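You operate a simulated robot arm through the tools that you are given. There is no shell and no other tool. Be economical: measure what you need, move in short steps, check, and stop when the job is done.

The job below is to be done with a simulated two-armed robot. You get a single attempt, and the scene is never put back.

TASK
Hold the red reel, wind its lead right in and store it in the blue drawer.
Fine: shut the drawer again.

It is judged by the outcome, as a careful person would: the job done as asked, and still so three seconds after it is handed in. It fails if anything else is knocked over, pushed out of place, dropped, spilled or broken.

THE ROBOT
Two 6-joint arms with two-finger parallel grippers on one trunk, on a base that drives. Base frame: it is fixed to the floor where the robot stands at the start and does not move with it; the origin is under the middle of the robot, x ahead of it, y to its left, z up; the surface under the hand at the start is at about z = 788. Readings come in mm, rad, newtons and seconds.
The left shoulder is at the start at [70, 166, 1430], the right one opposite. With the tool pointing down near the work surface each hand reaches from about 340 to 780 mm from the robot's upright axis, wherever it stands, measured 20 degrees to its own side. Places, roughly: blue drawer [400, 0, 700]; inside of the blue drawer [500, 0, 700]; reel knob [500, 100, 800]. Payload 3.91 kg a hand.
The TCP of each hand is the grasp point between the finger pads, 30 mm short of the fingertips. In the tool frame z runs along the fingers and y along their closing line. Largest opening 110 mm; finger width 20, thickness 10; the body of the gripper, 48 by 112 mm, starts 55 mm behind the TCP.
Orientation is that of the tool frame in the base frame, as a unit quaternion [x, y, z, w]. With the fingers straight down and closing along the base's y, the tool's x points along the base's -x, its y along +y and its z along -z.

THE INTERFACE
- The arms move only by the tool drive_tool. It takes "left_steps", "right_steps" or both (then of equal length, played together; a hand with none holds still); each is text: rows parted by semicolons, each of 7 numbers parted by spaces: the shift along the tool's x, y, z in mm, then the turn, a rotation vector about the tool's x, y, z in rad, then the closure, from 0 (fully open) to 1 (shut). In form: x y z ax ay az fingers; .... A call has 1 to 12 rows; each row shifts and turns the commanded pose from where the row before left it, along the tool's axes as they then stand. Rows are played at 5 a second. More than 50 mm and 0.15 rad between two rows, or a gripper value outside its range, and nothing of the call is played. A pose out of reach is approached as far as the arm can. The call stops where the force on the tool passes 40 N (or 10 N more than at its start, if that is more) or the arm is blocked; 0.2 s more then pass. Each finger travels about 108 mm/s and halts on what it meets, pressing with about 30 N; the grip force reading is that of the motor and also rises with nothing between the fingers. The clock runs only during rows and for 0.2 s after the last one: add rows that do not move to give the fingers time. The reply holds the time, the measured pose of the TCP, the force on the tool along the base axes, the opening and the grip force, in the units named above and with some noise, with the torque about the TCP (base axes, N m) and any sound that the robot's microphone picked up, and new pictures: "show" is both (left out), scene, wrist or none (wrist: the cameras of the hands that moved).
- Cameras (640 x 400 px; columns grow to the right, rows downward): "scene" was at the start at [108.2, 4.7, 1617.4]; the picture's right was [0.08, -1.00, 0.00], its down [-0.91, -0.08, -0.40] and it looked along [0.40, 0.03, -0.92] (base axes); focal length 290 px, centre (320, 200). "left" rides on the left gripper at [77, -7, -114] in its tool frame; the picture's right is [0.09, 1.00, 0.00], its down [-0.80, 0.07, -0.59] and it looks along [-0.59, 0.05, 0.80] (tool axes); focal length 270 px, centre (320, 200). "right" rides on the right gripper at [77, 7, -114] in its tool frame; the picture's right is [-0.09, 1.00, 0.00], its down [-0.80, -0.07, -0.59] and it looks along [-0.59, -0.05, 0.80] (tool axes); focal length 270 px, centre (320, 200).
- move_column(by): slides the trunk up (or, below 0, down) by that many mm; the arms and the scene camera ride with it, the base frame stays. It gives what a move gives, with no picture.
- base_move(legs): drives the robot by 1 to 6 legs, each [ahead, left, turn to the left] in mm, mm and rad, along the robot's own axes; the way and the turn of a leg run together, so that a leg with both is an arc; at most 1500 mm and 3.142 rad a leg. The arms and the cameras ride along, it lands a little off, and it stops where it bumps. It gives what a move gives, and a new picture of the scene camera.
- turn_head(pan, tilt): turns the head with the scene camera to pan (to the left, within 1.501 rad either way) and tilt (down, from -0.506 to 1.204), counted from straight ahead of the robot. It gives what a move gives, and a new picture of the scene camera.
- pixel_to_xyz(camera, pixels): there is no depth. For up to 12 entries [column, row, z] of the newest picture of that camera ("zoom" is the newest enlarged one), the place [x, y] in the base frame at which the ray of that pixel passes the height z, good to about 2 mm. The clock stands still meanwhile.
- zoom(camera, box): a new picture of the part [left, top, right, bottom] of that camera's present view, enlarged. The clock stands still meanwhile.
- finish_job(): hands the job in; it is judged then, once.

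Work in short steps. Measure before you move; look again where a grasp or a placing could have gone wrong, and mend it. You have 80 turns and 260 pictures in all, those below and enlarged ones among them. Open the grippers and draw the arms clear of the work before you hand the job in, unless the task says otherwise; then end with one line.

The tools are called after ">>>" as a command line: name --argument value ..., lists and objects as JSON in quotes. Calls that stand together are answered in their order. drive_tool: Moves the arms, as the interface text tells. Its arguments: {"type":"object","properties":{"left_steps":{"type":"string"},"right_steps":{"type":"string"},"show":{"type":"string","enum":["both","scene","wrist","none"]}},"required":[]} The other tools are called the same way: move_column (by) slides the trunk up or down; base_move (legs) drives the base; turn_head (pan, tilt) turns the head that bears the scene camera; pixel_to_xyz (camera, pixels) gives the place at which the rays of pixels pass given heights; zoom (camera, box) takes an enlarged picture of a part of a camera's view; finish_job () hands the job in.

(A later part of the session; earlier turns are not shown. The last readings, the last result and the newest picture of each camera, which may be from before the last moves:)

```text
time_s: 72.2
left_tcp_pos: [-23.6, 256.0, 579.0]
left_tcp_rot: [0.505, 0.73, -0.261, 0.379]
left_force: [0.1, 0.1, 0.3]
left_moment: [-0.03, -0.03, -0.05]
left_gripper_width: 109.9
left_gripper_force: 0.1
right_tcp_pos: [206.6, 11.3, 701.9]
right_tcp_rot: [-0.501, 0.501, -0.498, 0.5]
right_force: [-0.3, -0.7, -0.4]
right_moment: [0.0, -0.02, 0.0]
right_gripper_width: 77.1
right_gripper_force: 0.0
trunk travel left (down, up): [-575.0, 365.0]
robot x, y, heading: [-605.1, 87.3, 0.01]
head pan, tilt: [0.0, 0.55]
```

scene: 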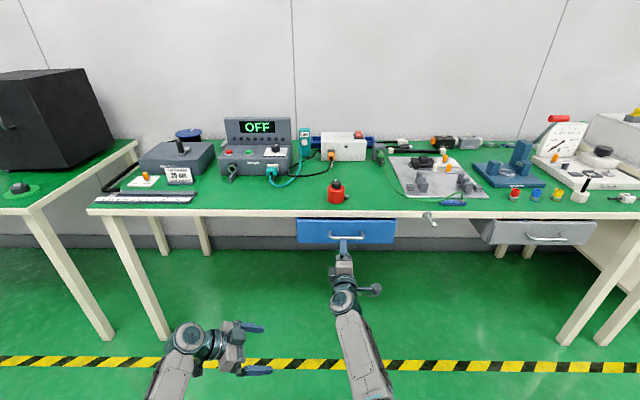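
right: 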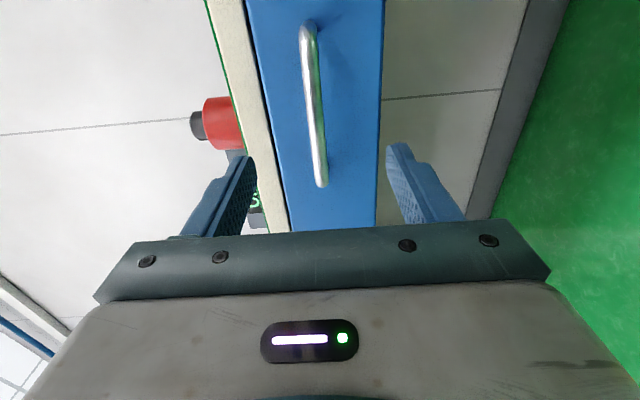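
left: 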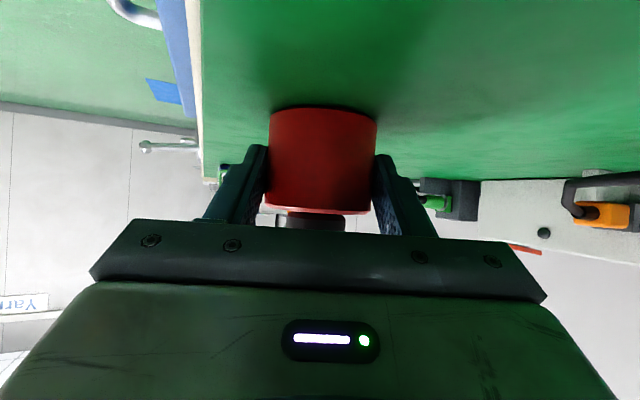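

Bar is centred between the fingers. Advance 60 mm and close on the bar.

>>> drive_tool --right_steps "0 -1 20 0 0 0 0.3;0 -1 20 0 0 0 0.3;0 0 20 0 0 0 0.3;0 0 0 0 0 0 0.3" --show "wrist"

>>> drive_tool --right_steps "0 0 0 0 0 0 0.6;0 0 0 0 0 0 0.8;0 0 0 0 0 0 0.95;0 0 0 0 0 0 1;0 0 0 0 0 0 1" --show "wrist"

```text
time_s: 73.2
left_tcp_pos: [-23.8, 255.8, 577.9]
left_tcp_rot: [0.507, 0.729, -0.262, 0.378]
left_force: [-0.4, 0.1, -0.3]
left_moment: [-0.03, 0.0, 0.0]
left_gripper_width: 110.0
left_gripper_force: 0.0
right_tcp_pos: [268.2, 9.0, 703.1]
right_tcp_rot: [-0.501, 0.501, -0.499, 0.5]
right_force: [-0.3, 0.3, -0.1]
right_moment: [-0.01, 0.0, -0.01]
right_gripper_width: 77.1
right_gripper_force: 0.0
trunk travel left (down, up): [-575.0, 365.0]
robot x, y, heading: [-610.5, 89.0, 0.013]
head pan, tilt: [0.0, 0.55]
```

right: 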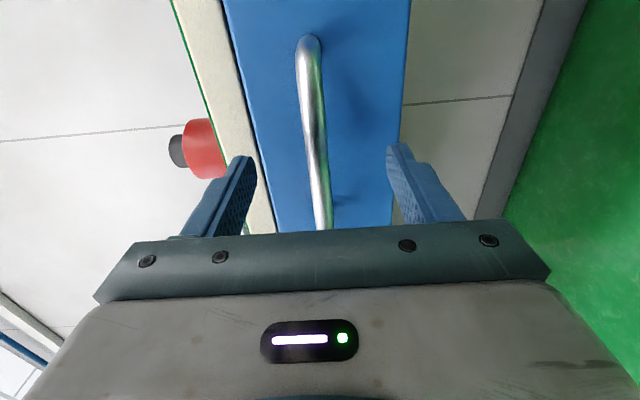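

```text
time_s: 74.4
left_tcp_pos: [-25.3, 254.6, 578.0]
left_tcp_rot: [0.507, 0.729, -0.262, 0.378]
left_force: [0.1, -0.3, 0.6]
left_moment: [-0.02, 0.0, -0.04]
left_gripper_width: 109.8
left_gripper_force: 0.0
right_tcp_pos: [267.8, 9.2, 703.5]
right_tcp_rot: [-0.501, 0.501, -0.499, 0.5]
right_force: [1.4, -0.6, 1.6]
right_moment: [-0.08, -0.02, -0.17]
right_gripper_width: 11.7
right_gripper_force: 45.2
trunk travel left (down, up): [-575.0, 365.0]
robot x, y, heading: [-613.1, 84.9, 0.011]
head pan, tilt: [0.0, 0.55]
```

right: 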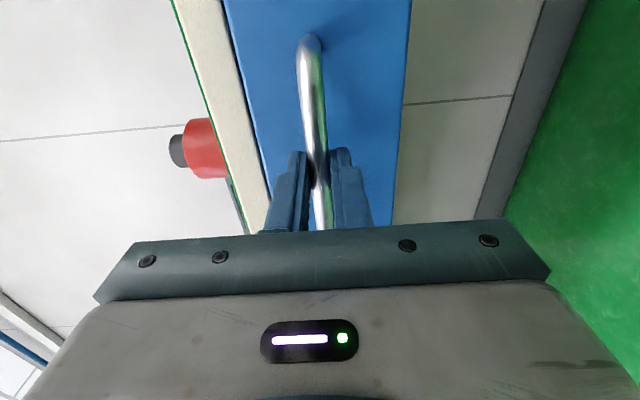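

Bar gripped (11.7 mm). Pull straight back with the arm, slowly.

>>> drive_tool --right_steps "0 0 -10 0 0 0 1;0 0 -18 0 0 0 1;0 0 -18 0 0 0 1;0 0 -18 0 0 0 1;0 0 -18 0 0 0 1;0 0 -18 0 0 0 1;0 0 -18 0 0 0 1;0 0 -18 0 0 0 1;0 0 -18 0 0 0 1;0 0 -18 0 0 0 1;0 0 -18 0 0 0 1;0 0 0 0 0 0 1" --show "scene"

```text
time_s: 75.6
left_tcp_pos: [-25.4, 258.0, 577.6]
left_tcp_rot: [0.504, 0.731, -0.261, 0.378]
left_force: [0.2, -0.3, 0.5]
left_moment: [0.02, -0.01, 0.05]
left_gripper_width: 110.1
left_gripper_force: 0.1
right_tcp_pos: [194.6, 7.4, 705.0]
right_tcp_rot: [0.505, -0.495, 0.498, -0.502]
right_force: [0.1, 12.7, -13.8]
right_moment: [0.23, 0.24, -1.09]
right_gripper_width: 11.7
right_gripper_force: 44.9
trunk travel left (down, up): [-575.0, 365.0]
robot x, y, heading: [-613.9, 84.3, 0.011]
head pan, tilt: [0.0, 0.55]
stopped in row 5 (right hand): the force on the tool passed its limit at 46 N (the readings are from after the stop); the commanded pose is now the measured one
```

scene: 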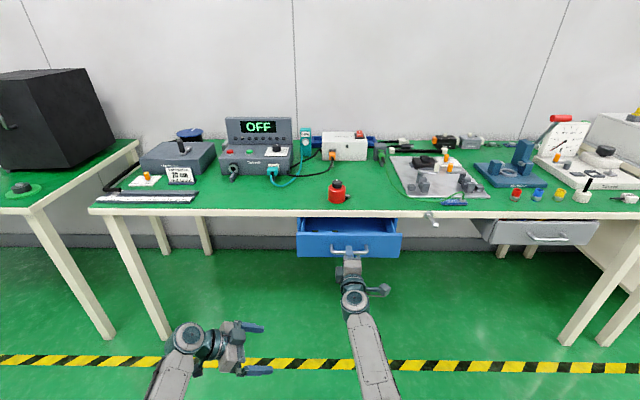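

Opened 73 mm; side forces built up. Relieve them and pull on more slowly.

>>> drive_tool --right_steps "-0.9 0.9 0 0 0 0 1;0 0 -6 0 0 0 1;0 0 -10 0 0 0 1;0 0 -10 0 0 0 1;0 0 -10 0 0 0 1;0 0 -10 0 0 0 1;0 0 -10 0 0 0 1;0 0 -10 0 0 0 1;0 0 -10 0 0 0 1;0 0 -10 0 0 0 1;0 0 -10 0 0 0 1;0 0 0 0 0 0 1" --show "scene"

```text
time_s: 76.3
left_tcp_pos: [-25.0, 260.1, 576.8]
left_tcp_rot: [0.504, 0.731, -0.262, 0.378]
left_force: [-1.1, 0.2, -0.3]
left_moment: [0.03, -0.04, 0.02]
left_gripper_width: 110.1
left_gripper_force: 0.0
right_tcp_pos: [194.5, 8.4, 703.2]
right_tcp_rot: [0.507, -0.491, 0.499, -0.502]
right_force: [-0.8, 16.5, -20.1]
right_moment: [0.67, 0.4, -1.02]
right_gripper_width: 11.7
right_gripper_force: 44.7
trunk travel left (down, up): [-575.0, 365.0]
robot x, y, heading: [-610.1, 82.7, 0.014]
head pan, tilt: [0.0, 0.55]
stopped in row 3 (right hand): the force on the tool passed its limit at 46 N (the readings are from after the stop); the commanded pose is now the measured one
```

scene: 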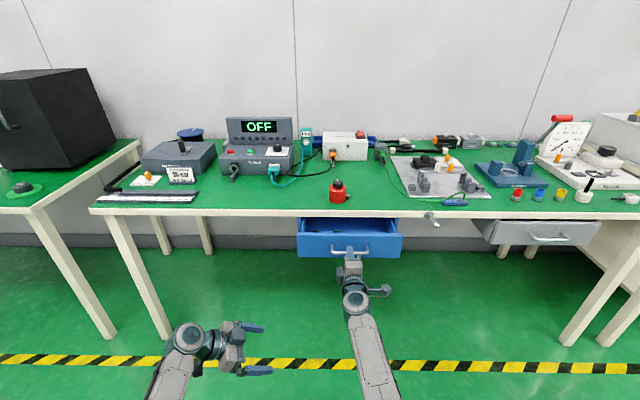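

It stops again at the same place. Look closely at the drawer.

>>> zoom --camera "scene" --box '[280, 180, 424, 270]'

>>> pixel_to_xyz --camera "zoom" --pixels '[[200, 230, 740], [200, 190, 740], [85, 190, 740], [520, 190, 740], [300, 195, 650]]'

```text
4.44 times, centred on (352, 225) of scene
```

zoom: 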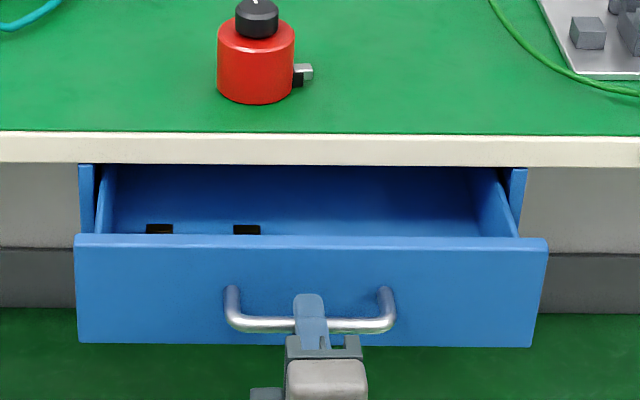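

```text
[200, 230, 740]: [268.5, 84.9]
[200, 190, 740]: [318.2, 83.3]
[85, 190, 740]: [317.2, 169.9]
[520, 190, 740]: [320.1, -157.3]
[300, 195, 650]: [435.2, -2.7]
```

The stop looks like the arm's own crossing limit (side forces), not the drawer. I hold the grip and pull with the base instead, 60 mm first.

>>> base_move --legs '[[-60, 1, 0]]'

```text
time_s: 77.2
left_tcp_pos: [-84.8, 259.8, 576.0]
left_tcp_rot: [0.504, 0.731, -0.263, 0.378]
left_force: [0.3, 0.8, -0.5]
left_moment: [0.04, -0.03, -0.01]
left_gripper_width: 109.8
left_gripper_force: 0.1
right_tcp_pos: [133.6, 8.0, 704.0]
right_tcp_rot: [0.507, -0.492, 0.499, -0.502]
right_force: [-0.3, 21.3, -22.8]
right_moment: [0.78, 0.39, 0.83]
right_gripper_width: 11.8
right_gripper_force: 45.1
trunk travel left (down, up): [-575.0, 365.0]
robot x, y, heading: [-666.7, 88.5, 0.015]
head pan, tilt: [0.0, 0.55]
```

scene: 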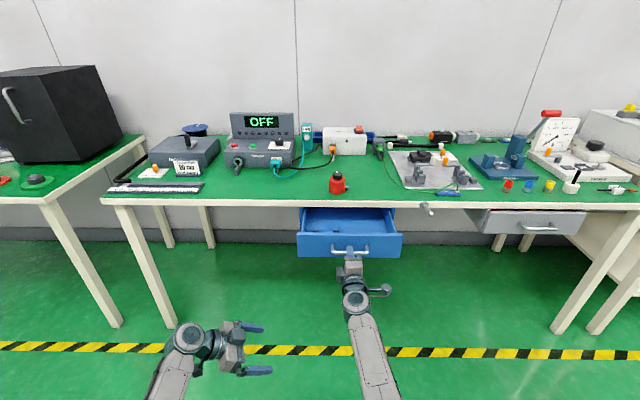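

The drawer follows (134 mm open, grip intact). Pull another 55 mm.

>>> base_move --legs '[[-55, 1, 0]]'

>>> zoom --camera "scene" --box '[280, 160, 424, 270]'

```text
time_s: 78.2
left_tcp_pos: [-140.2, 259.7, 578.7]
left_tcp_rot: [0.505, 0.731, -0.262, 0.378]
left_force: [0.2, 0.9, -0.5]
left_moment: [-0.01, -0.04, 0.04]
left_gripper_width: 110.2
left_gripper_force: 0.1
right_tcp_pos: [77.5, 6.2, 704.2]
right_tcp_rot: [0.508, -0.491, 0.498, -0.502]
right_force: [-0.2, 13.0, -12.4]
right_moment: [0.79, 0.25, 0.65]
right_gripper_width: 11.7
right_gripper_force: 44.9
trunk travel left (down, up): [-575.0, 365.0]
robot x, y, heading: [-727.5, 86.0, 0.014]
head pan, tilt: [0.0, 0.55]
```

scene: 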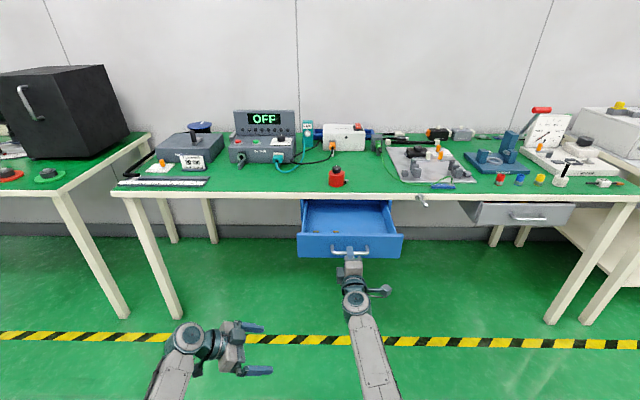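

```text
3.64 times, centred on (352, 215) of scene
```

zoom: 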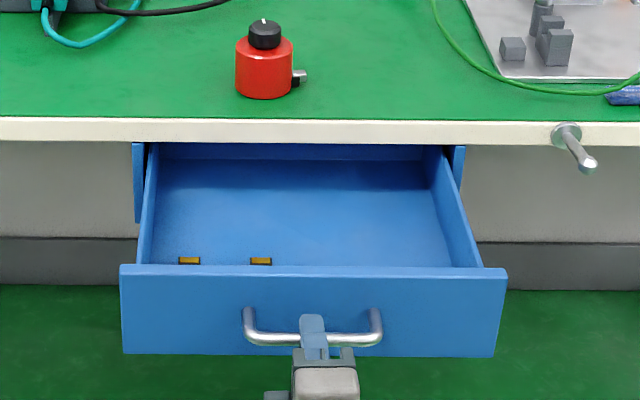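

Drawer is open ~190 mm, with two small yellow-black items at its front left. Release the handle and back the right hand off.

>>> drive_tool --right_steps "0 0 0 0 0 0 0.7;0 0 0 0 0 0 0.5;0 0 0 0 0 0 0.5;0 0 -25 0 0 0 0.5;0 0 -35 0 0 0 0.5;30 0 -20 0 0 0 0.5;40 0 0 0 0 0 0.5;0 0 0 0 0 0 0.5" --show "scene"

```text
time_s: 80.0
left_tcp_pos: [-141.9, 261.2, 578.3]
left_tcp_rot: [0.504, 0.731, -0.261, 0.38]
left_force: [-0.1, 0.6, 0.3]
left_moment: [0.01, 0.0, 0.0]
left_gripper_width: 109.8
left_gripper_force: 0.1
right_tcp_pos: [6.0, -56.8, 674.5]
right_tcp_rot: [0.506, -0.489, 0.501, -0.504]
right_force: [-0.6, 0.9, 0.9]
right_moment: [0.02, -0.02, -0.02]
right_gripper_width: 55.0
right_gripper_force: 0.0
right hand out of reach, approached as far as the arm can: row 4, 5, 6, 7
trunk travel left (down, up): [-575.0, 365.0]
robot x, y, heading: [-727.5, 90.9, 0.014]
head pan, tilt: [0.0, 0.55]
```

scene: 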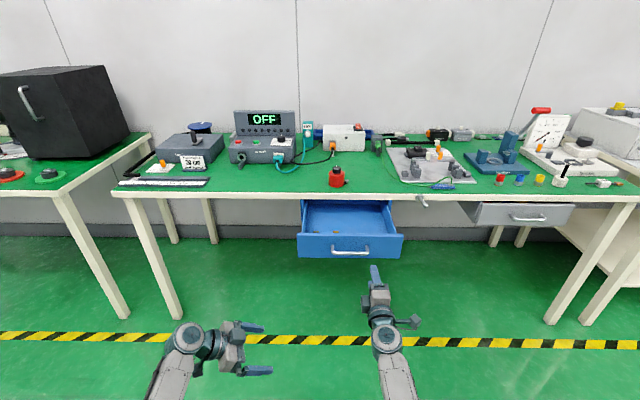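

Now raise the trunk again, then untilt the left hand to vertical and move the right hand aside.

>>> move_column --by 350

>>> drive_tool --left_steps "0 0 0 0 0.136 0 0;0 0 0 0 0.136 0 0;0 0 0 0 0.136 0 0;0 0 0 0 0.136 0 0;0 0 0 0 0.136 0 0;0 0 0 0 0.136 0 0;0 0 0 0 0.136 0 0;0 0 0 0 0 0 0" --right_steps "20 0 0 0 0 0 0.5;20 0 0 0 0 0 0.5;20 0 0 0 0 0 0.5;20 0 0 0 0 0 0.5;20 0 0 0 0 0 0.5;20 0 0 0 0 0 0.5;20 0 0 0 0 0 0.5;0 0 0 0 0 0 0.5" --show "none"

```text
time_s: 83.4
left_tcp_pos: [-141.3, 261.0, 928.5]
left_tcp_rot: [0.504, 0.731, -0.261, 0.379]
left_force: [0.2, -0.1, 0.1]
left_moment: [-0.02, 0.06, 0.0]
left_gripper_width: 109.8
left_gripper_force: 0.1
right_tcp_pos: [5.7, -57.6, 1024.0]
right_tcp_rot: [0.505, -0.489, 0.501, -0.504]
right_force: [0.0, -0.2, 0.1]
right_moment: [0.01, 0.0, 0.0]
right_gripper_width: 55.1
right_gripper_force: 0.1
trunk travel left (down, up): [-925.0, 15.0]
robot x, y, heading: [-726.5, 84.8, 0.018]
head pan, tilt: [0.0, 0.55]
```

```text
time_s: 85.2
left_tcp_pos: [-141.2, 259.7, 928.6]
left_tcp_rot: [0.568, 0.823, 0.0, 0.002]
left_force: [0.2, -0.5, -0.3]
left_moment: [-0.04, -0.01, -0.01]
left_gripper_width: 110.1
left_gripper_force: 0.1
right_tcp_pos: [9.4, -188.0, 1026.6]
right_tcp_rot: [0.506, -0.49, 0.501, -0.503]
right_force: [0.4, 0.1, -0.5]
right_moment: [0.0, -0.06, -0.04]
right_gripper_width: 55.0
right_gripper_force: 0.1
right hand out of reach, approached as far as the arm can: row 4
trunk travel left (down, up): [-925.0, 15.0]
robot x, y, heading: [-727.0, 87.5, 0.009]
head pan, tilt: [0.0, 0.55]
```

Left hand is vertical. Drive to about (-280,-100) so the reel is in the left hand's comfortable area.

>>> base_move --legs '[[445, -190, 0]]'

>>> turn_head --pan 0.15 --tilt 1.0

>>> zoom --camera "left" --box '[0, 0, 640, 400]'

```text
time_s: 88.0
left_tcp_pos: [295.9, 73.1, 928.7]
left_tcp_rot: [0.572, 0.82, 0.0, 0.002]
left_force: [-0.5, 0.2, -0.1]
left_moment: [0.01, -0.01, -0.01]
left_gripper_width: 110.1
left_gripper_force: 0.1
right_tcp_pos: [441.7, -377.1, 1028.3]
right_tcp_rot: [0.503, -0.492, 0.503, -0.502]
right_force: [0.2, -0.4, 0.4]
right_moment: [-0.04, -0.01, -0.01]
right_gripper_width: 55.1
right_gripper_force: 0.1
trunk travel left (down, up): [-925.0, 15.0]
robot x, y, heading: [-292.5, -94.6, 0.009]
head pan, tilt: [0.0, 0.55]
```

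scene: 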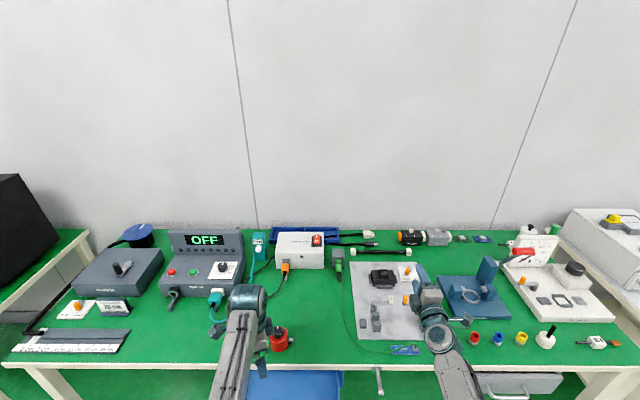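

```text
time_s: 88.9
left_tcp_pos: [296.7, 72.1, 928.8]
left_tcp_rot: [0.572, 0.82, -0.001, 0.001]
left_force: [1.4, 0.2, -0.3]
left_moment: [0.03, -0.03, 0.01]
left_gripper_width: 109.7
left_gripper_force: 0.0
right_tcp_pos: [442.6, -377.4, 1027.4]
right_tcp_rot: [0.503, -0.492, 0.504, -0.501]
right_force: [0.9, -0.5, 0.4]
right_moment: [-0.02, 0.0, 0.01]
right_gripper_width: 55.4
right_gripper_force: 0.0
trunk travel left (down, up): [-925.0, 15.0]
robot x, y, heading: [-289.6, -93.7, 0.002]
head pan, tilt: [0.15, 1.0]
```

scene: 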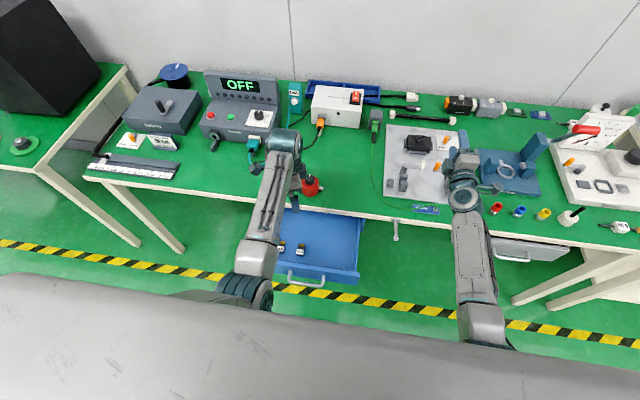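

```text
1.00 times, centred on (320, 200) of left (not enlarged: the box is as wide or as high as the picture)
```

zoom: 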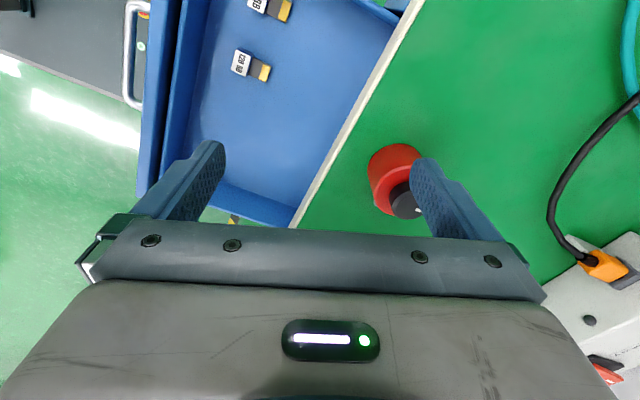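

The wrist view shows the drawer, items and reel. I measure reel and drawer items.

>>> zoom --camera "scene" --box '[248, 160, 376, 290]'

>>> pixel_to_xyz --camera "left" --pixels '[[404, 203, 853], [393, 150, 810], [250, 65, 655], [275, 10, 655], [150, 180, 740], [186, 100, 740], [395, 40, 788], [300, 215, 788], [232, 218, 655], [290, 200, 740]]'

>>> pixel_to_xyz --camera "scene" --pixels '[[311, 180, 853], [311, 186, 832]]'

```text
3.08 times, centred on (312, 225) of scene
```

zoom: 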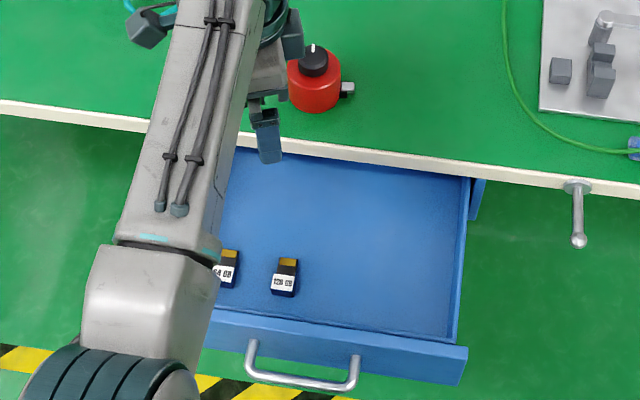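

```text
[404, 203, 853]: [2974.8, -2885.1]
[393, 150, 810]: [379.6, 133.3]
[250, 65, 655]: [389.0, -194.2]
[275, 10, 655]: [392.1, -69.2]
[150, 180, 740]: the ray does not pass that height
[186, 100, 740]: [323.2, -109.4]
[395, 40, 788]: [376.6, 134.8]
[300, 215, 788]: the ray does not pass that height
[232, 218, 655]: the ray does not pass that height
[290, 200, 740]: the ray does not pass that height
```

```text
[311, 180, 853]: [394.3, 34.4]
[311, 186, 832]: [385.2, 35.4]
```

The left pixels refer to a stale picture; I use the zoom picture instead.

>>> pixel_to_xyz --camera "zoom" --pixels '[[313, 58, 853], [298, 58, 853], [329, 58, 853], [348, 88, 805], [286, 276, 655], [230, 268, 655], [455, 335, 740], [340, 312, 740], [460, 250, 740], [370, 200, 655], [380, 155, 788]]'

```text
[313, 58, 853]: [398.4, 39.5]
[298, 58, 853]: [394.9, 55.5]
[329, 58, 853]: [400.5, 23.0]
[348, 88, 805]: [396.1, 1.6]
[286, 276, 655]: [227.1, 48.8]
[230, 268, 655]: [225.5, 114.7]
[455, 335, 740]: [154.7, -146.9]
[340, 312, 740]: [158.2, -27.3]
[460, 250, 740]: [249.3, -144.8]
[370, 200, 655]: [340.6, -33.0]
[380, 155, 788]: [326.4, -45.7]
```

Reel at (399,39.5); items in the drawer at (227,49) and (226,115). Move left hand above the reel.

>>> drive_tool --left_steps "-21.9 28.2 0 0 0 0 0.3;-21.9 28.2 0 0 0 0 0.3;-22 28.3 0 0 0 0 0.3;0 0 0 0 0 0 0.3" --show "wrist"

```text
time_s: 89.9
left_tcp_pos: [398.3, 40.9, 928.6]
left_tcp_rot: [0.571, 0.821, -0.001, 0.003]
left_force: [-0.1, 0.0, -0.1]
left_moment: [-0.01, 0.02, 0.0]
left_gripper_width: 77.1
left_gripper_force: 0.0
right_tcp_pos: [443.0, -376.9, 1027.0]
right_tcp_rot: [0.503, -0.492, 0.504, -0.502]
right_force: [0.4, 0.1, 0.2]
right_moment: [0.01, -0.02, -0.03]
right_gripper_width: 54.9
right_gripper_force: 0.1
trunk travel left (down, up): [-925.0, 15.0]
robot x, y, heading: [-286.1, -93.6, 0.008]
head pan, tilt: [0.15, 1.0]
```

left: 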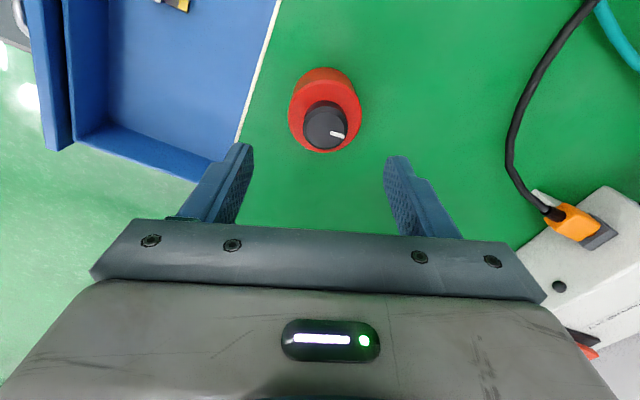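

Well aligned (knob ~3 mm toward +y tool). Descend to TCP z≈821.

>>> drive_tool --left_steps "1 3 25 0 0 0 0.3;0 0 25 0 0 0 0.3;0 0 25 0 0 0 0.3;0 0 20 0 0 0 0.3;0 0 12 0 0 0 0.3;0 0 0 0 0 0 0.3" --show "wrist"

>>> zoom --camera "scene" --box '[264, 150, 360, 210]'

```text
time_s: 91.3
left_tcp_pos: [401.0, 41.6, 819.3]
left_tcp_rot: [0.572, 0.82, -0.001, 0.003]
left_force: [0.6, 1.1, 0.5]
left_moment: [-0.04, -0.03, 0.0]
left_gripper_width: 76.9
left_gripper_force: 0.0
right_tcp_pos: [442.2, -377.3, 1027.7]
right_tcp_rot: [0.503, -0.492, 0.504, -0.501]
right_force: [-0.5, -0.4, 0.2]
right_moment: [0.01, -0.03, 0.0]
right_gripper_width: 55.0
right_gripper_force: 0.0
trunk travel left (down, up): [-925.0, 15.0]
robot x, y, heading: [-289.9, -96.6, 0.006]
head pan, tilt: [0.15, 1.0]
```

left: 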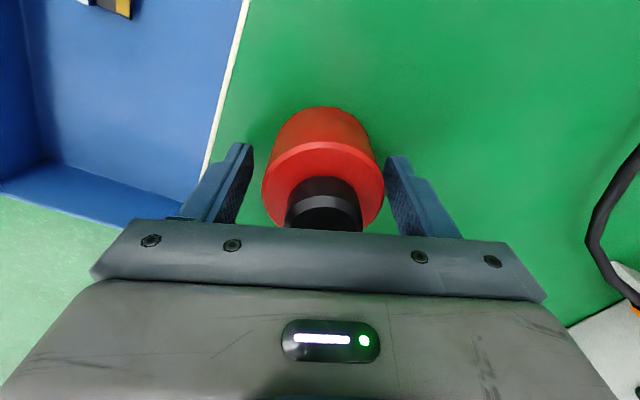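

```text
6.67 times, centred on (312, 180) of scene
```

zoom: 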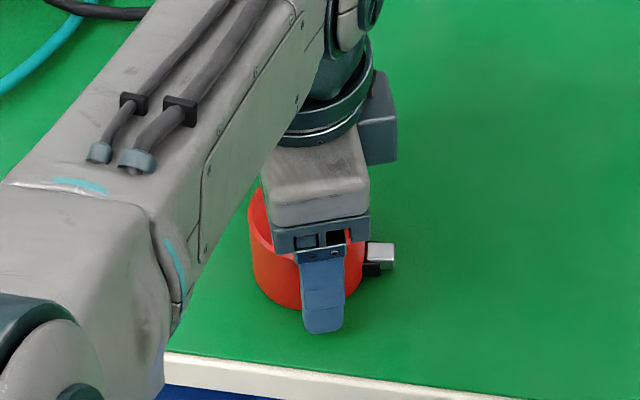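

Fingers straddle the reel body, tip holder clear. Close, then lift.

>>> drive_tool --left_steps "0 0 0 0 0 0 0.42;0 0 0 0 0 0 0.6;0 0 0 0 0 0 0.6;0 0 0 0 0 0 0.6;0 0 -15 0 0 0 0.6;0 0 -25 0 0 0 0.6;0 0 -25 0 0 0 0.6;0 0 0 0 0 0 0.6" --show "both"

```text
time_s: 93.1
left_tcp_pos: [401.1, 42.9, 883.8]
left_tcp_rot: [0.573, 0.82, -0.001, 0.001]
left_force: [-1.3, 0.2, -1.3]
left_moment: [0.02, 0.02, -0.03]
left_gripper_width: 58.3
left_gripper_force: 30.2
right_tcp_pos: [443.3, -377.2, 1027.8]
right_tcp_rot: [0.504, -0.491, 0.504, -0.501]
right_force: [0.4, 0.6, 0.1]
right_moment: [0.0, 0.01, -0.01]
right_gripper_width: 55.0
right_gripper_force: 0.1
trunk travel left (down, up): [-925.0, 15.0]
robot x, y, heading: [-288.8, -94.4, 0.004]
head pan, tilt: [0.15, 1.0]
```

scene: 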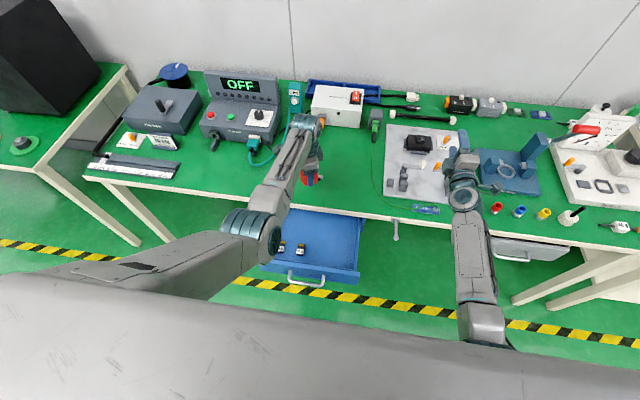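
left: 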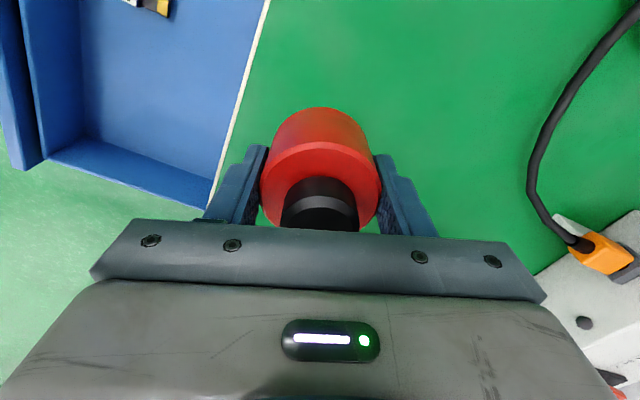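

Reel held securely. Shift the base a bit right/back, then bring the reel over the drawer.

>>> base_move --legs '[[-45, -76, 0]]'

>>> drive_tool --left_steps "0 0 0 0 0 0 0.6;4 -30 0 0 0 0 0.6;4 -30 0 0 0 0 0.6;4 -30 0 0 0 0 0.6;4 -31 0 0 0 0 0.6;0 0 0 0 0 0 0.6" --show "both"

```text
time_s: 94.2
left_tcp_pos: [357.9, -30.0, 884.2]
left_tcp_rot: [0.571, 0.821, -0.002, 0.002]
left_force: [-0.2, 0.4, -1.5]
left_moment: [-0.07, 0.04, 0.01]
left_gripper_width: 58.7
left_gripper_force: 29.7
right_tcp_pos: [401.3, -451.0, 1026.2]
right_tcp_rot: [0.504, -0.492, 0.504, -0.5]
right_force: [0.8, 1.0, 0.4]
right_moment: [0.01, 0.03, -0.02]
right_gripper_width: 55.1
right_gripper_force: 0.1
trunk travel left (down, up): [-925.0, 15.0]
robot x, y, heading: [-335.6, -171.8, 0.008]
head pan, tilt: [0.15, 1.0]
```

scene: 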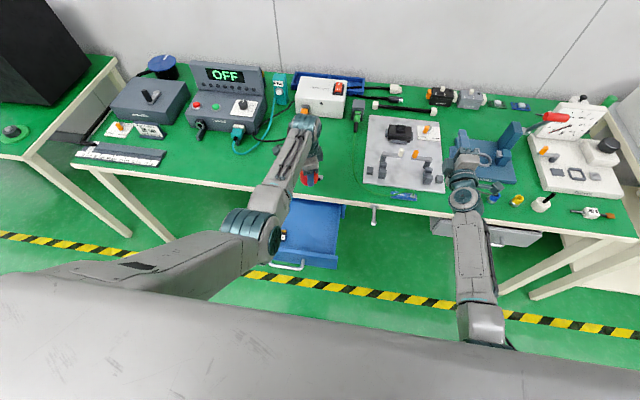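

```text
time_s: 95.6
left_tcp_pos: [240.5, -44.7, 887.1]
left_tcp_rot: [0.569, 0.823, 0.009, -0.002]
left_force: [-0.2, -0.2, -0.7]
left_moment: [0.04, 0.01, -0.03]
left_gripper_width: 58.8
left_gripper_force: 30.6
right_tcp_pos: [399.3, -454.0, 1027.9]
right_tcp_rot: [0.503, -0.492, 0.503, -0.502]
right_force: [0.9, -0.1, 0.7]
right_moment: [0.02, 0.03, 0.02]
right_gripper_width: 54.7
right_gripper_force: 0.0
trunk travel left (down, up): [-925.0, 15.0]
robot x, y, heading: [-336.1, -171.9, 0.003]
head pan, tilt: [0.15, 1.0]
```

scene: 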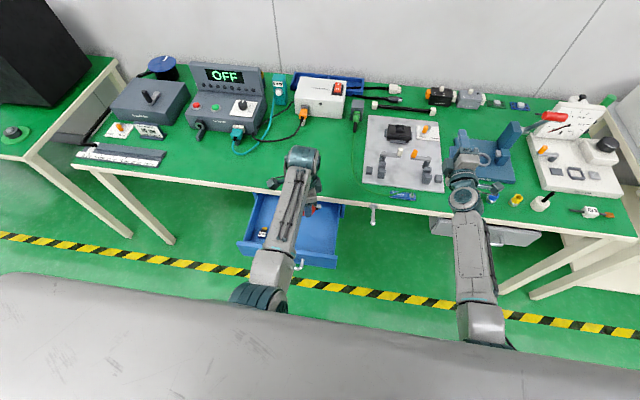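
left: 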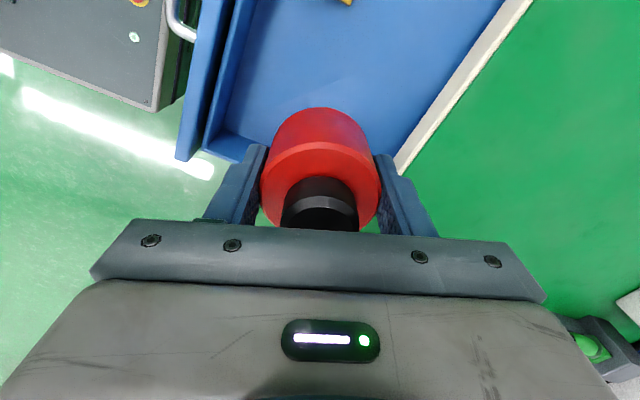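

Over the drawer at (240,-45), clear of the items. Descend 180 mm, then slow.

>>> drive_tool --left_steps "0 0 30 0 0 0 0.6;0 0 30 0 0 0 0.6;0 0 30 0 0 0 0.6;0 0 30 0 0 0 0.6;0 0 30 0 0 0 0.6;0 0 30 0 0 0 0.6;0 0 0 0 0 0 0.6" --show "both"

>>> zoom --camera "scene" --box '[224, 180, 368, 280]'

```text
time_s: 97.2
left_tcp_pos: [237.2, -59.7, 708.0]
left_tcp_rot: [0.571, 0.821, 0.001, 0.004]
left_force: [0.3, 0.6, 17.7]
left_moment: [0.09, 0.47, -0.02]
left_gripper_width: 58.6
left_gripper_force: 30.1
right_tcp_pos: [397.1, -454.5, 1029.4]
right_tcp_rot: [0.502, -0.492, 0.504, -0.502]
right_force: [-0.5, 0.2, 0.1]
right_moment: [-0.02, -0.01, -0.01]
right_gripper_width: 55.1
right_gripper_force: 0.0
trunk travel left (down, up): [-925.0, 15.0]
robot x, y, heading: [-335.2, -175.5, 0.006]
head pan, tilt: [0.15, 1.0]
```

scene: 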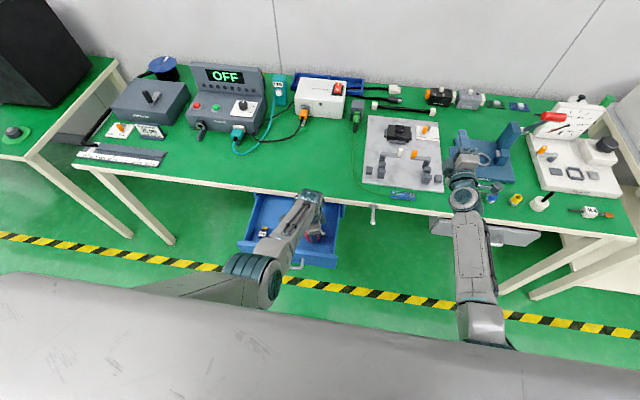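
left: 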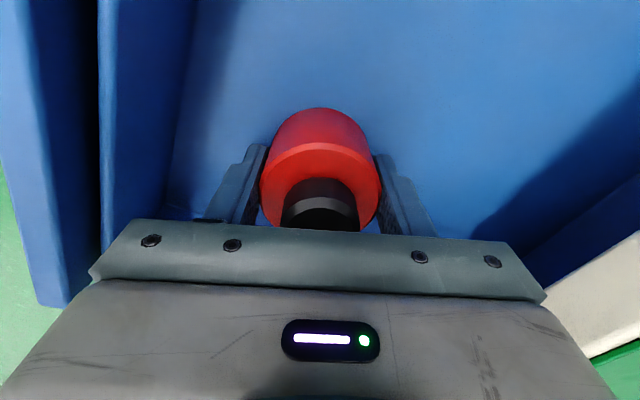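

```text
4.00 times, centred on (296, 230) of scene
```

zoom: 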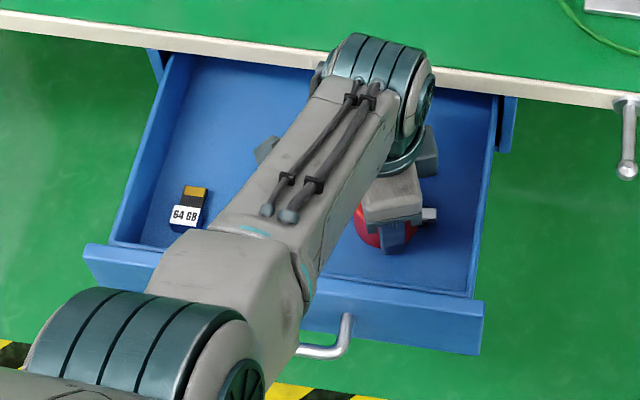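

17.7 N upward at TCP 708: likely floor contact. I raise 3 mm to verify.

>>> drive_tool --left_steps "0 0 -3 0 0 0 0.6;0 0 0 0 0 0 0.6" --show "none"

>>> zoom --camera "left" --box '[160, 60, 480, 260]'

```text
time_s: 97.8
left_tcp_pos: [236.2, -61.5, 707.6]
left_tcp_rot: [0.571, 0.821, 0.0, 0.002]
left_force: [0.2, -0.8, 7.1]
left_moment: [0.07, 0.02, -0.01]
left_gripper_width: 58.6
left_gripper_force: 30.3
right_tcp_pos: [399.0, -453.0, 1028.5]
right_tcp_rot: [0.502, -0.493, 0.503, -0.502]
right_force: [0.6, 0.1, -1.0]
right_moment: [-0.01, 0.03, 0.01]
right_gripper_width: 55.0
right_gripper_force: 0.0
trunk travel left (down, up): [-925.0, 15.0]
robot x, y, heading: [-336.1, -171.9, 0.008]
head pan, tilt: [0.15, 1.0]
```

```text
2.00 times, centred on (320, 160) of left
```

zoom: 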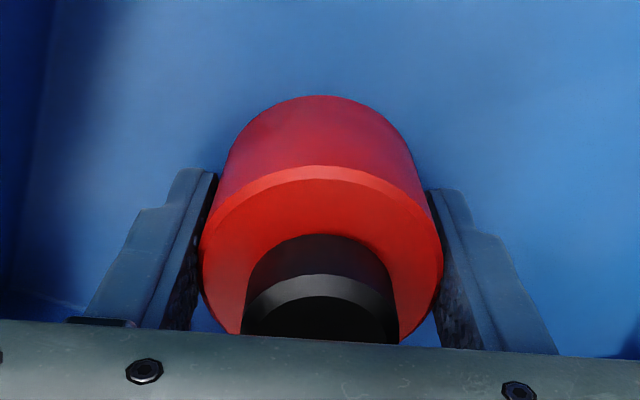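

Floor contact confirmed (force drops, no motion). Release and lift straight up.

>>> drive_tool --left_steps "0 0 0 0 0 0 0.5;0 0 0 0 0 0 0.36;0 0 0 0 0 0 0.34;0 0 -20 0 0 0 0.34;0 0 -35 0 0 0 0.34;0 0 -40 0 0 0 0.34;0 0 -40 0 0 0 0.34;0 0 -40 0 0 0 0.34" --show "both"

```text
time_s: 99.6
left_tcp_pos: [240.2, -44.8, 884.7]
left_tcp_rot: [0.568, 0.823, 0.011, -0.003]
left_force: [-0.5, 0.2, 0.6]
left_moment: [-0.02, 0.01, -0.02]
left_gripper_width: 72.4
left_gripper_force: 0.1
right_tcp_pos: [399.1, -453.9, 1028.4]
right_tcp_rot: [0.503, -0.492, 0.504, -0.501]
right_force: [-0.3, 0.5, 0.4]
right_moment: [-0.02, 0.0, -0.04]
right_gripper_width: 55.4
right_gripper_force: 0.1
trunk travel left (down, up): [-925.0, 15.0]
robot x, y, heading: [-332.1, -173.0, 0.006]
head pan, tilt: [0.15, 1.0]
```

scene: 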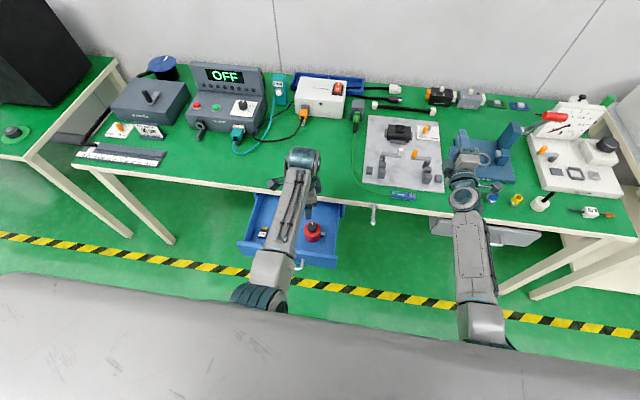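
left: 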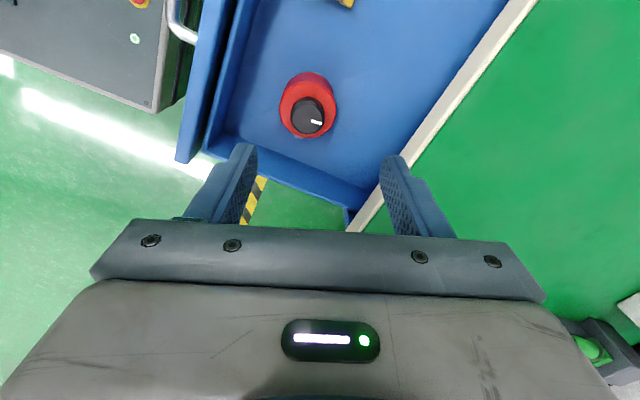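

Reel stands in the drawer. Back off, lower the trunk, and shift left so the right hand faces the handle.

>>> base_move --legs '[[-410, 0, 0], [0, 320, 0]]'

>>> move_column --by -345

>>> turn_head --pan -0.1 --tilt 0.6

>>> zoom --camera "scene" --box '[240, 130, 432, 250]'

```text
time_s: 103.9
left_tcp_pos: [-169.7, 266.5, 881.9]
left_tcp_rot: [0.567, 0.824, 0.009, -0.005]
left_force: [-0.5, -0.3, 0.6]
left_moment: [0.0, -0.01, 0.03]
left_gripper_width: 72.7
left_gripper_force: 0.1
right_tcp_pos: [-8.1, -140.7, 1027.6]
right_tcp_rot: [0.503, -0.492, 0.503, -0.502]
right_force: [0.3, -0.1, -0.6]
right_moment: [-0.02, -0.01, 0.01]
right_gripper_width: 55.0
right_gripper_force: 0.0
trunk travel left (down, up): [-925.0, 15.0]
robot x, y, heading: [-739.3, 143.3, 0.011]
head pan, tilt: [0.15, 1.0]
```

scene: 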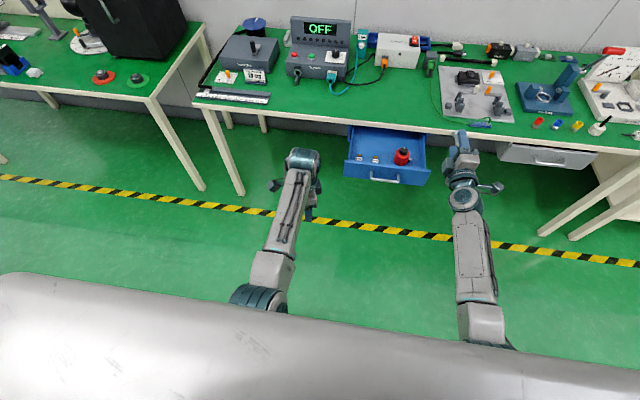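

```text
time_s: 107.2
left_tcp_pos: [-169.3, 270.3, 537.6]
left_tcp_rot: [0.568, 0.823, 0.01, -0.005]
left_force: [1.2, 0.7, -0.4]
left_moment: [-0.02, 0.0, 0.01]
left_gripper_width: 73.0
left_gripper_force: 0.0
right_tcp_pos: [-7.7, -139.9, 682.8]
right_tcp_rot: [0.504, -0.491, 0.503, -0.502]
right_force: [0.0, 0.0, -0.7]
right_moment: [0.02, -0.02, 0.02]
right_gripper_width: 55.1
right_gripper_force: 0.2
trunk travel left (down, up): [-580.0, 360.0]
robot x, y, heading: [-744.9, 146.0, 0.009]
head pan, tilt: [0.15, 1.0]
```

```text
time_s: 108.1
left_tcp_pos: [-169.3, 270.4, 536.6]
left_tcp_rot: [0.568, 0.823, 0.009, -0.006]
left_force: [0.5, -0.1, 0.5]
left_moment: [0.01, -0.01, -0.03]
left_gripper_width: 72.6
left_gripper_force: 0.1
right_tcp_pos: [-8.1, -139.3, 683.0]
right_tcp_rot: [0.504, -0.491, 0.502, -0.503]
right_force: [0.3, -0.8, 0.1]
right_moment: [-0.02, -0.04, 0.02]
right_gripper_width: 54.7
right_gripper_force: 0.2
trunk travel left (down, up): [-580.0, 360.0]
robot x, y, heading: [-748.5, 141.2, 0.008]
head pan, tilt: [-0.099, 0.6]
```

scene: 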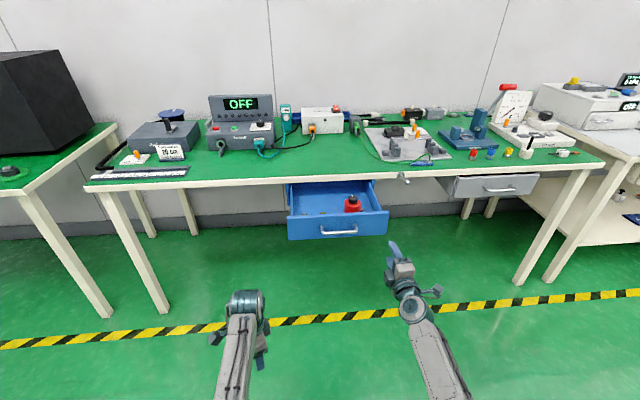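

```text
3.33 times, centred on (336, 190) of scene
```

zoom: 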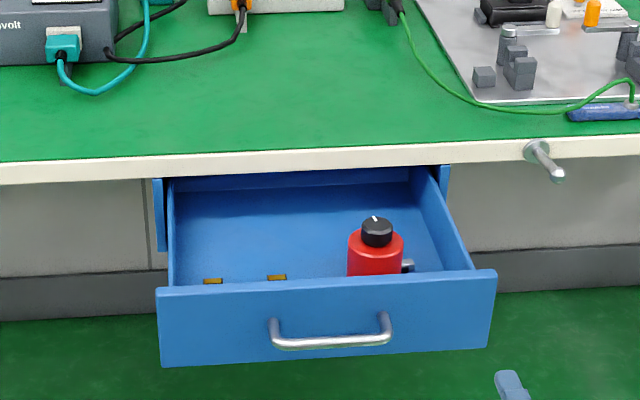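

Check reel height versus the drawer opening: knob top (375,217), apron's lower edge (300,172), drawer rim.

>>> pixel_to_xyz --camera "zoom" --pixels '[[376, 224, 730], [376, 224, 740], [376, 224, 750], [300, 172, 740], [300, 172, 750], [300, 172, 760], [330, 279, 735], [330, 279, 745], [330, 345, 705], [374, 277, 680]]'

```text
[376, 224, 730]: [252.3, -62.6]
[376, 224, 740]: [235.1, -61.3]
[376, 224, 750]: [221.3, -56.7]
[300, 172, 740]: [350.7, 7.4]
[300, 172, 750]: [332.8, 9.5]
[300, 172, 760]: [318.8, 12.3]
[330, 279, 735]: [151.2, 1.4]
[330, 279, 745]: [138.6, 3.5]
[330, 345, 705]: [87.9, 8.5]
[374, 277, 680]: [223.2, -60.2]
```

Knob top ≈740, apron bottom ≈749: it clears. I'll push the front with both fingertips straddling the bar. First line up the right hand at y≈4, z≈695.

>>> drive_tool --right_steps "-29 -2.4 0 0 0 0 0.45;-29 -2.4 0 0 0 0 0.45;-29 -2.4 0 0 0 0 0.45;-29 -2.4 0 0 0 0 0.45;-27 -2.4 0 0 0 0 0.45;0 0 0 0 0 0 0.45" --show "wrist"

```text
time_s: 109.5
left_tcp_pos: [-170.3, 270.4, 536.9]
left_tcp_rot: [0.568, 0.823, 0.009, -0.006]
left_force: [-0.2, -0.5, 0.1]
left_moment: [0.01, 0.0, 0.01]
left_gripper_width: 72.5
left_gripper_force: 0.1
right_tcp_pos: [-9.7, 4.8, 690.7]
right_tcp_rot: [0.504, -0.492, 0.503, -0.501]
right_force: [-1.0, 0.8, -0.8]
right_moment: [0.01, 0.03, 0.0]
right_gripper_width: 60.6
right_gripper_force: 0.0
trunk travel left (down, up): [-580.0, 360.0]
robot x, y, heading: [-742.9, 141.4, 0.007]
head pan, tilt: [-0.099, 0.6]
```

right: 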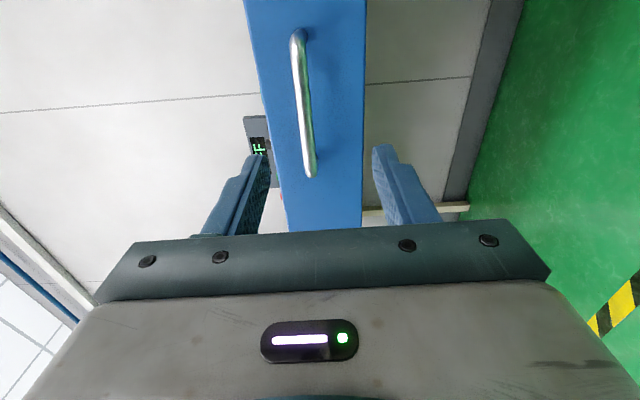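

Lined up; bar lies between the finger planes. Drive base forward 100 mm so the fingers straddle the bar without touching the front.

>>> base_move --legs '[[100, 0, 0]]'

>>> drive_tool --right_steps "0 0 5 0 0 0 0.45;0 0 10 0 0 0 0.45;0 0 10 0 0 0 0.45;0 0 10 0 0 0 0.45;0 0 10 0 0 0 0.45;0 0 10 0 0 0 0.45;0 0 10 0 0 0 0.45;0 0 0 0 0 0 0.45" --show "both"

```text
time_s: 110.7
left_tcp_pos: [-72.7, 271.0, 536.8]
left_tcp_rot: [0.567, 0.824, 0.008, -0.005]
left_force: [0.2, -0.5, -0.5]
left_moment: [0.0, -0.01, 0.0]
left_gripper_width: 72.6
left_gripper_force: 0.1
right_tcp_pos: [86.1, 5.2, 689.7]
right_tcp_rot: [0.504, -0.492, 0.503, -0.501]
right_force: [-0.1, 0.3, -0.3]
right_moment: [0.02, -0.02, 0.0]
right_gripper_width: 60.7
right_gripper_force: 0.1
trunk travel left (down, up): [-580.0, 360.0]
robot x, y, heading: [-646.5, 143.0, 0.007]
head pan, tilt: [-0.099, 0.6]
```

scene: 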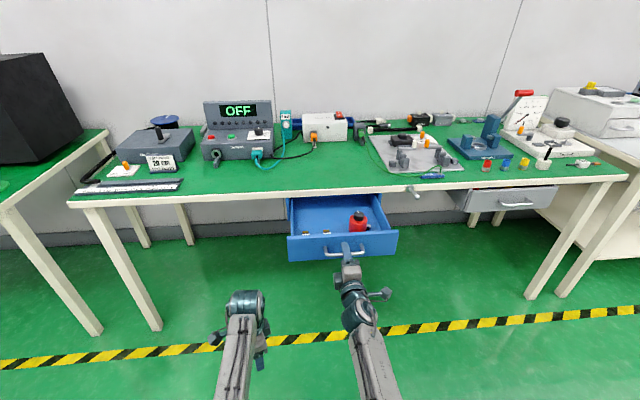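

```text
time_s: 112.5
left_tcp_pos: [-73.3, 271.9, 537.4]
left_tcp_rot: [0.566, 0.824, 0.01, -0.005]
left_force: [0.4, -0.2, 0.2]
left_moment: [-0.01, -0.01, -0.02]
left_gripper_width: 72.8
left_gripper_force: 0.0
right_tcp_pos: [152.0, 5.2, 691.0]
right_tcp_rot: [0.504, -0.492, 0.503, -0.501]
right_force: [0.5, 0.8, 0.1]
right_moment: [0.01, 0.02, 0.01]
right_gripper_width: 60.4
right_gripper_force: 0.1
trunk travel left (down, up): [-580.0, 360.0]
robot x, y, heading: [-645.7, 144.2, 0.006]
head pan, tilt: [-0.099, 0.6]
```

scene: 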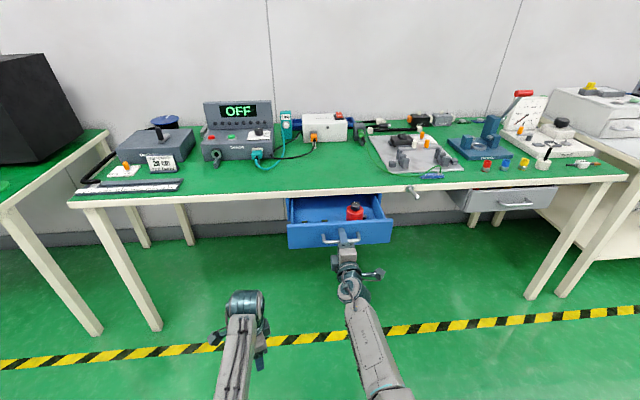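
right: 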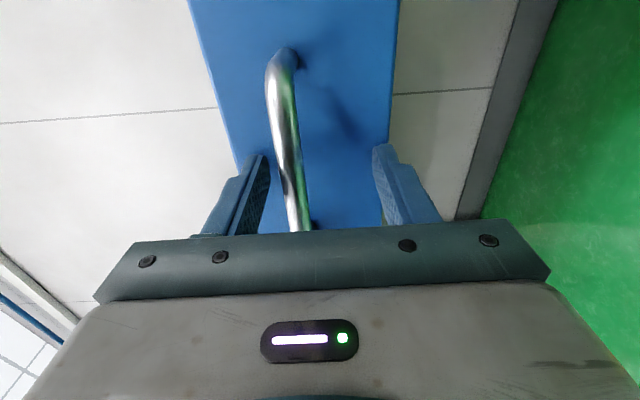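

The drawer slides in smoothly without noticeable force. Continue in 10 mm rows.

>>> drive_tool --right_steps "0 0 10 0 0 0 0.45;0 0 10 0 0 0 0.45;0 0 10 0 0 0 0.45;0 0 10 0 0 0 0.45;0 0 10 0 0 0 0.45;0 0 10 0 0 0 0.45;0 0 0 0 0 0 0.45" --show "scene"

>>> zoom --camera "scene" --box '[272, 170, 416, 260]'

```text
time_s: 114.0
left_tcp_pos: [-74.4, 272.1, 536.5]
left_tcp_rot: [0.567, 0.823, 0.008, -0.005]
left_force: [-0.1, -0.2, 0.0]
left_moment: [-0.02, 0.04, -0.03]
left_gripper_width: 72.8
left_gripper_force: 0.1
right_tcp_pos: [211.9, 7.1, 691.8]
right_tcp_rot: [0.504, -0.492, 0.503, -0.501]
right_force: [-0.6, -0.2, 0.2]
right_moment: [-0.02, 0.01, 0.01]
right_gripper_width: 60.5
right_gripper_force: 0.0
trunk travel left (down, up): [-580.0, 360.0]
robot x, y, heading: [-650.2, 141.1, 0.008]
head pan, tilt: [-0.099, 0.6]
```

scene: 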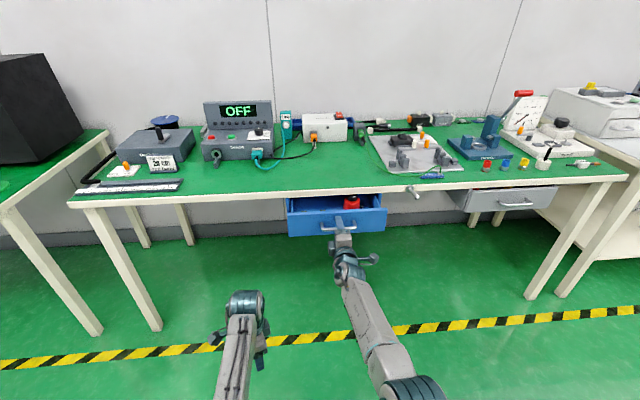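

```text
4.44 times, centred on (344, 215) of scene
```

zoom: 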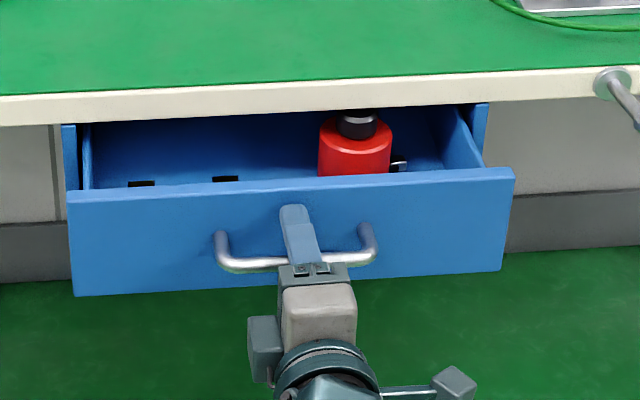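

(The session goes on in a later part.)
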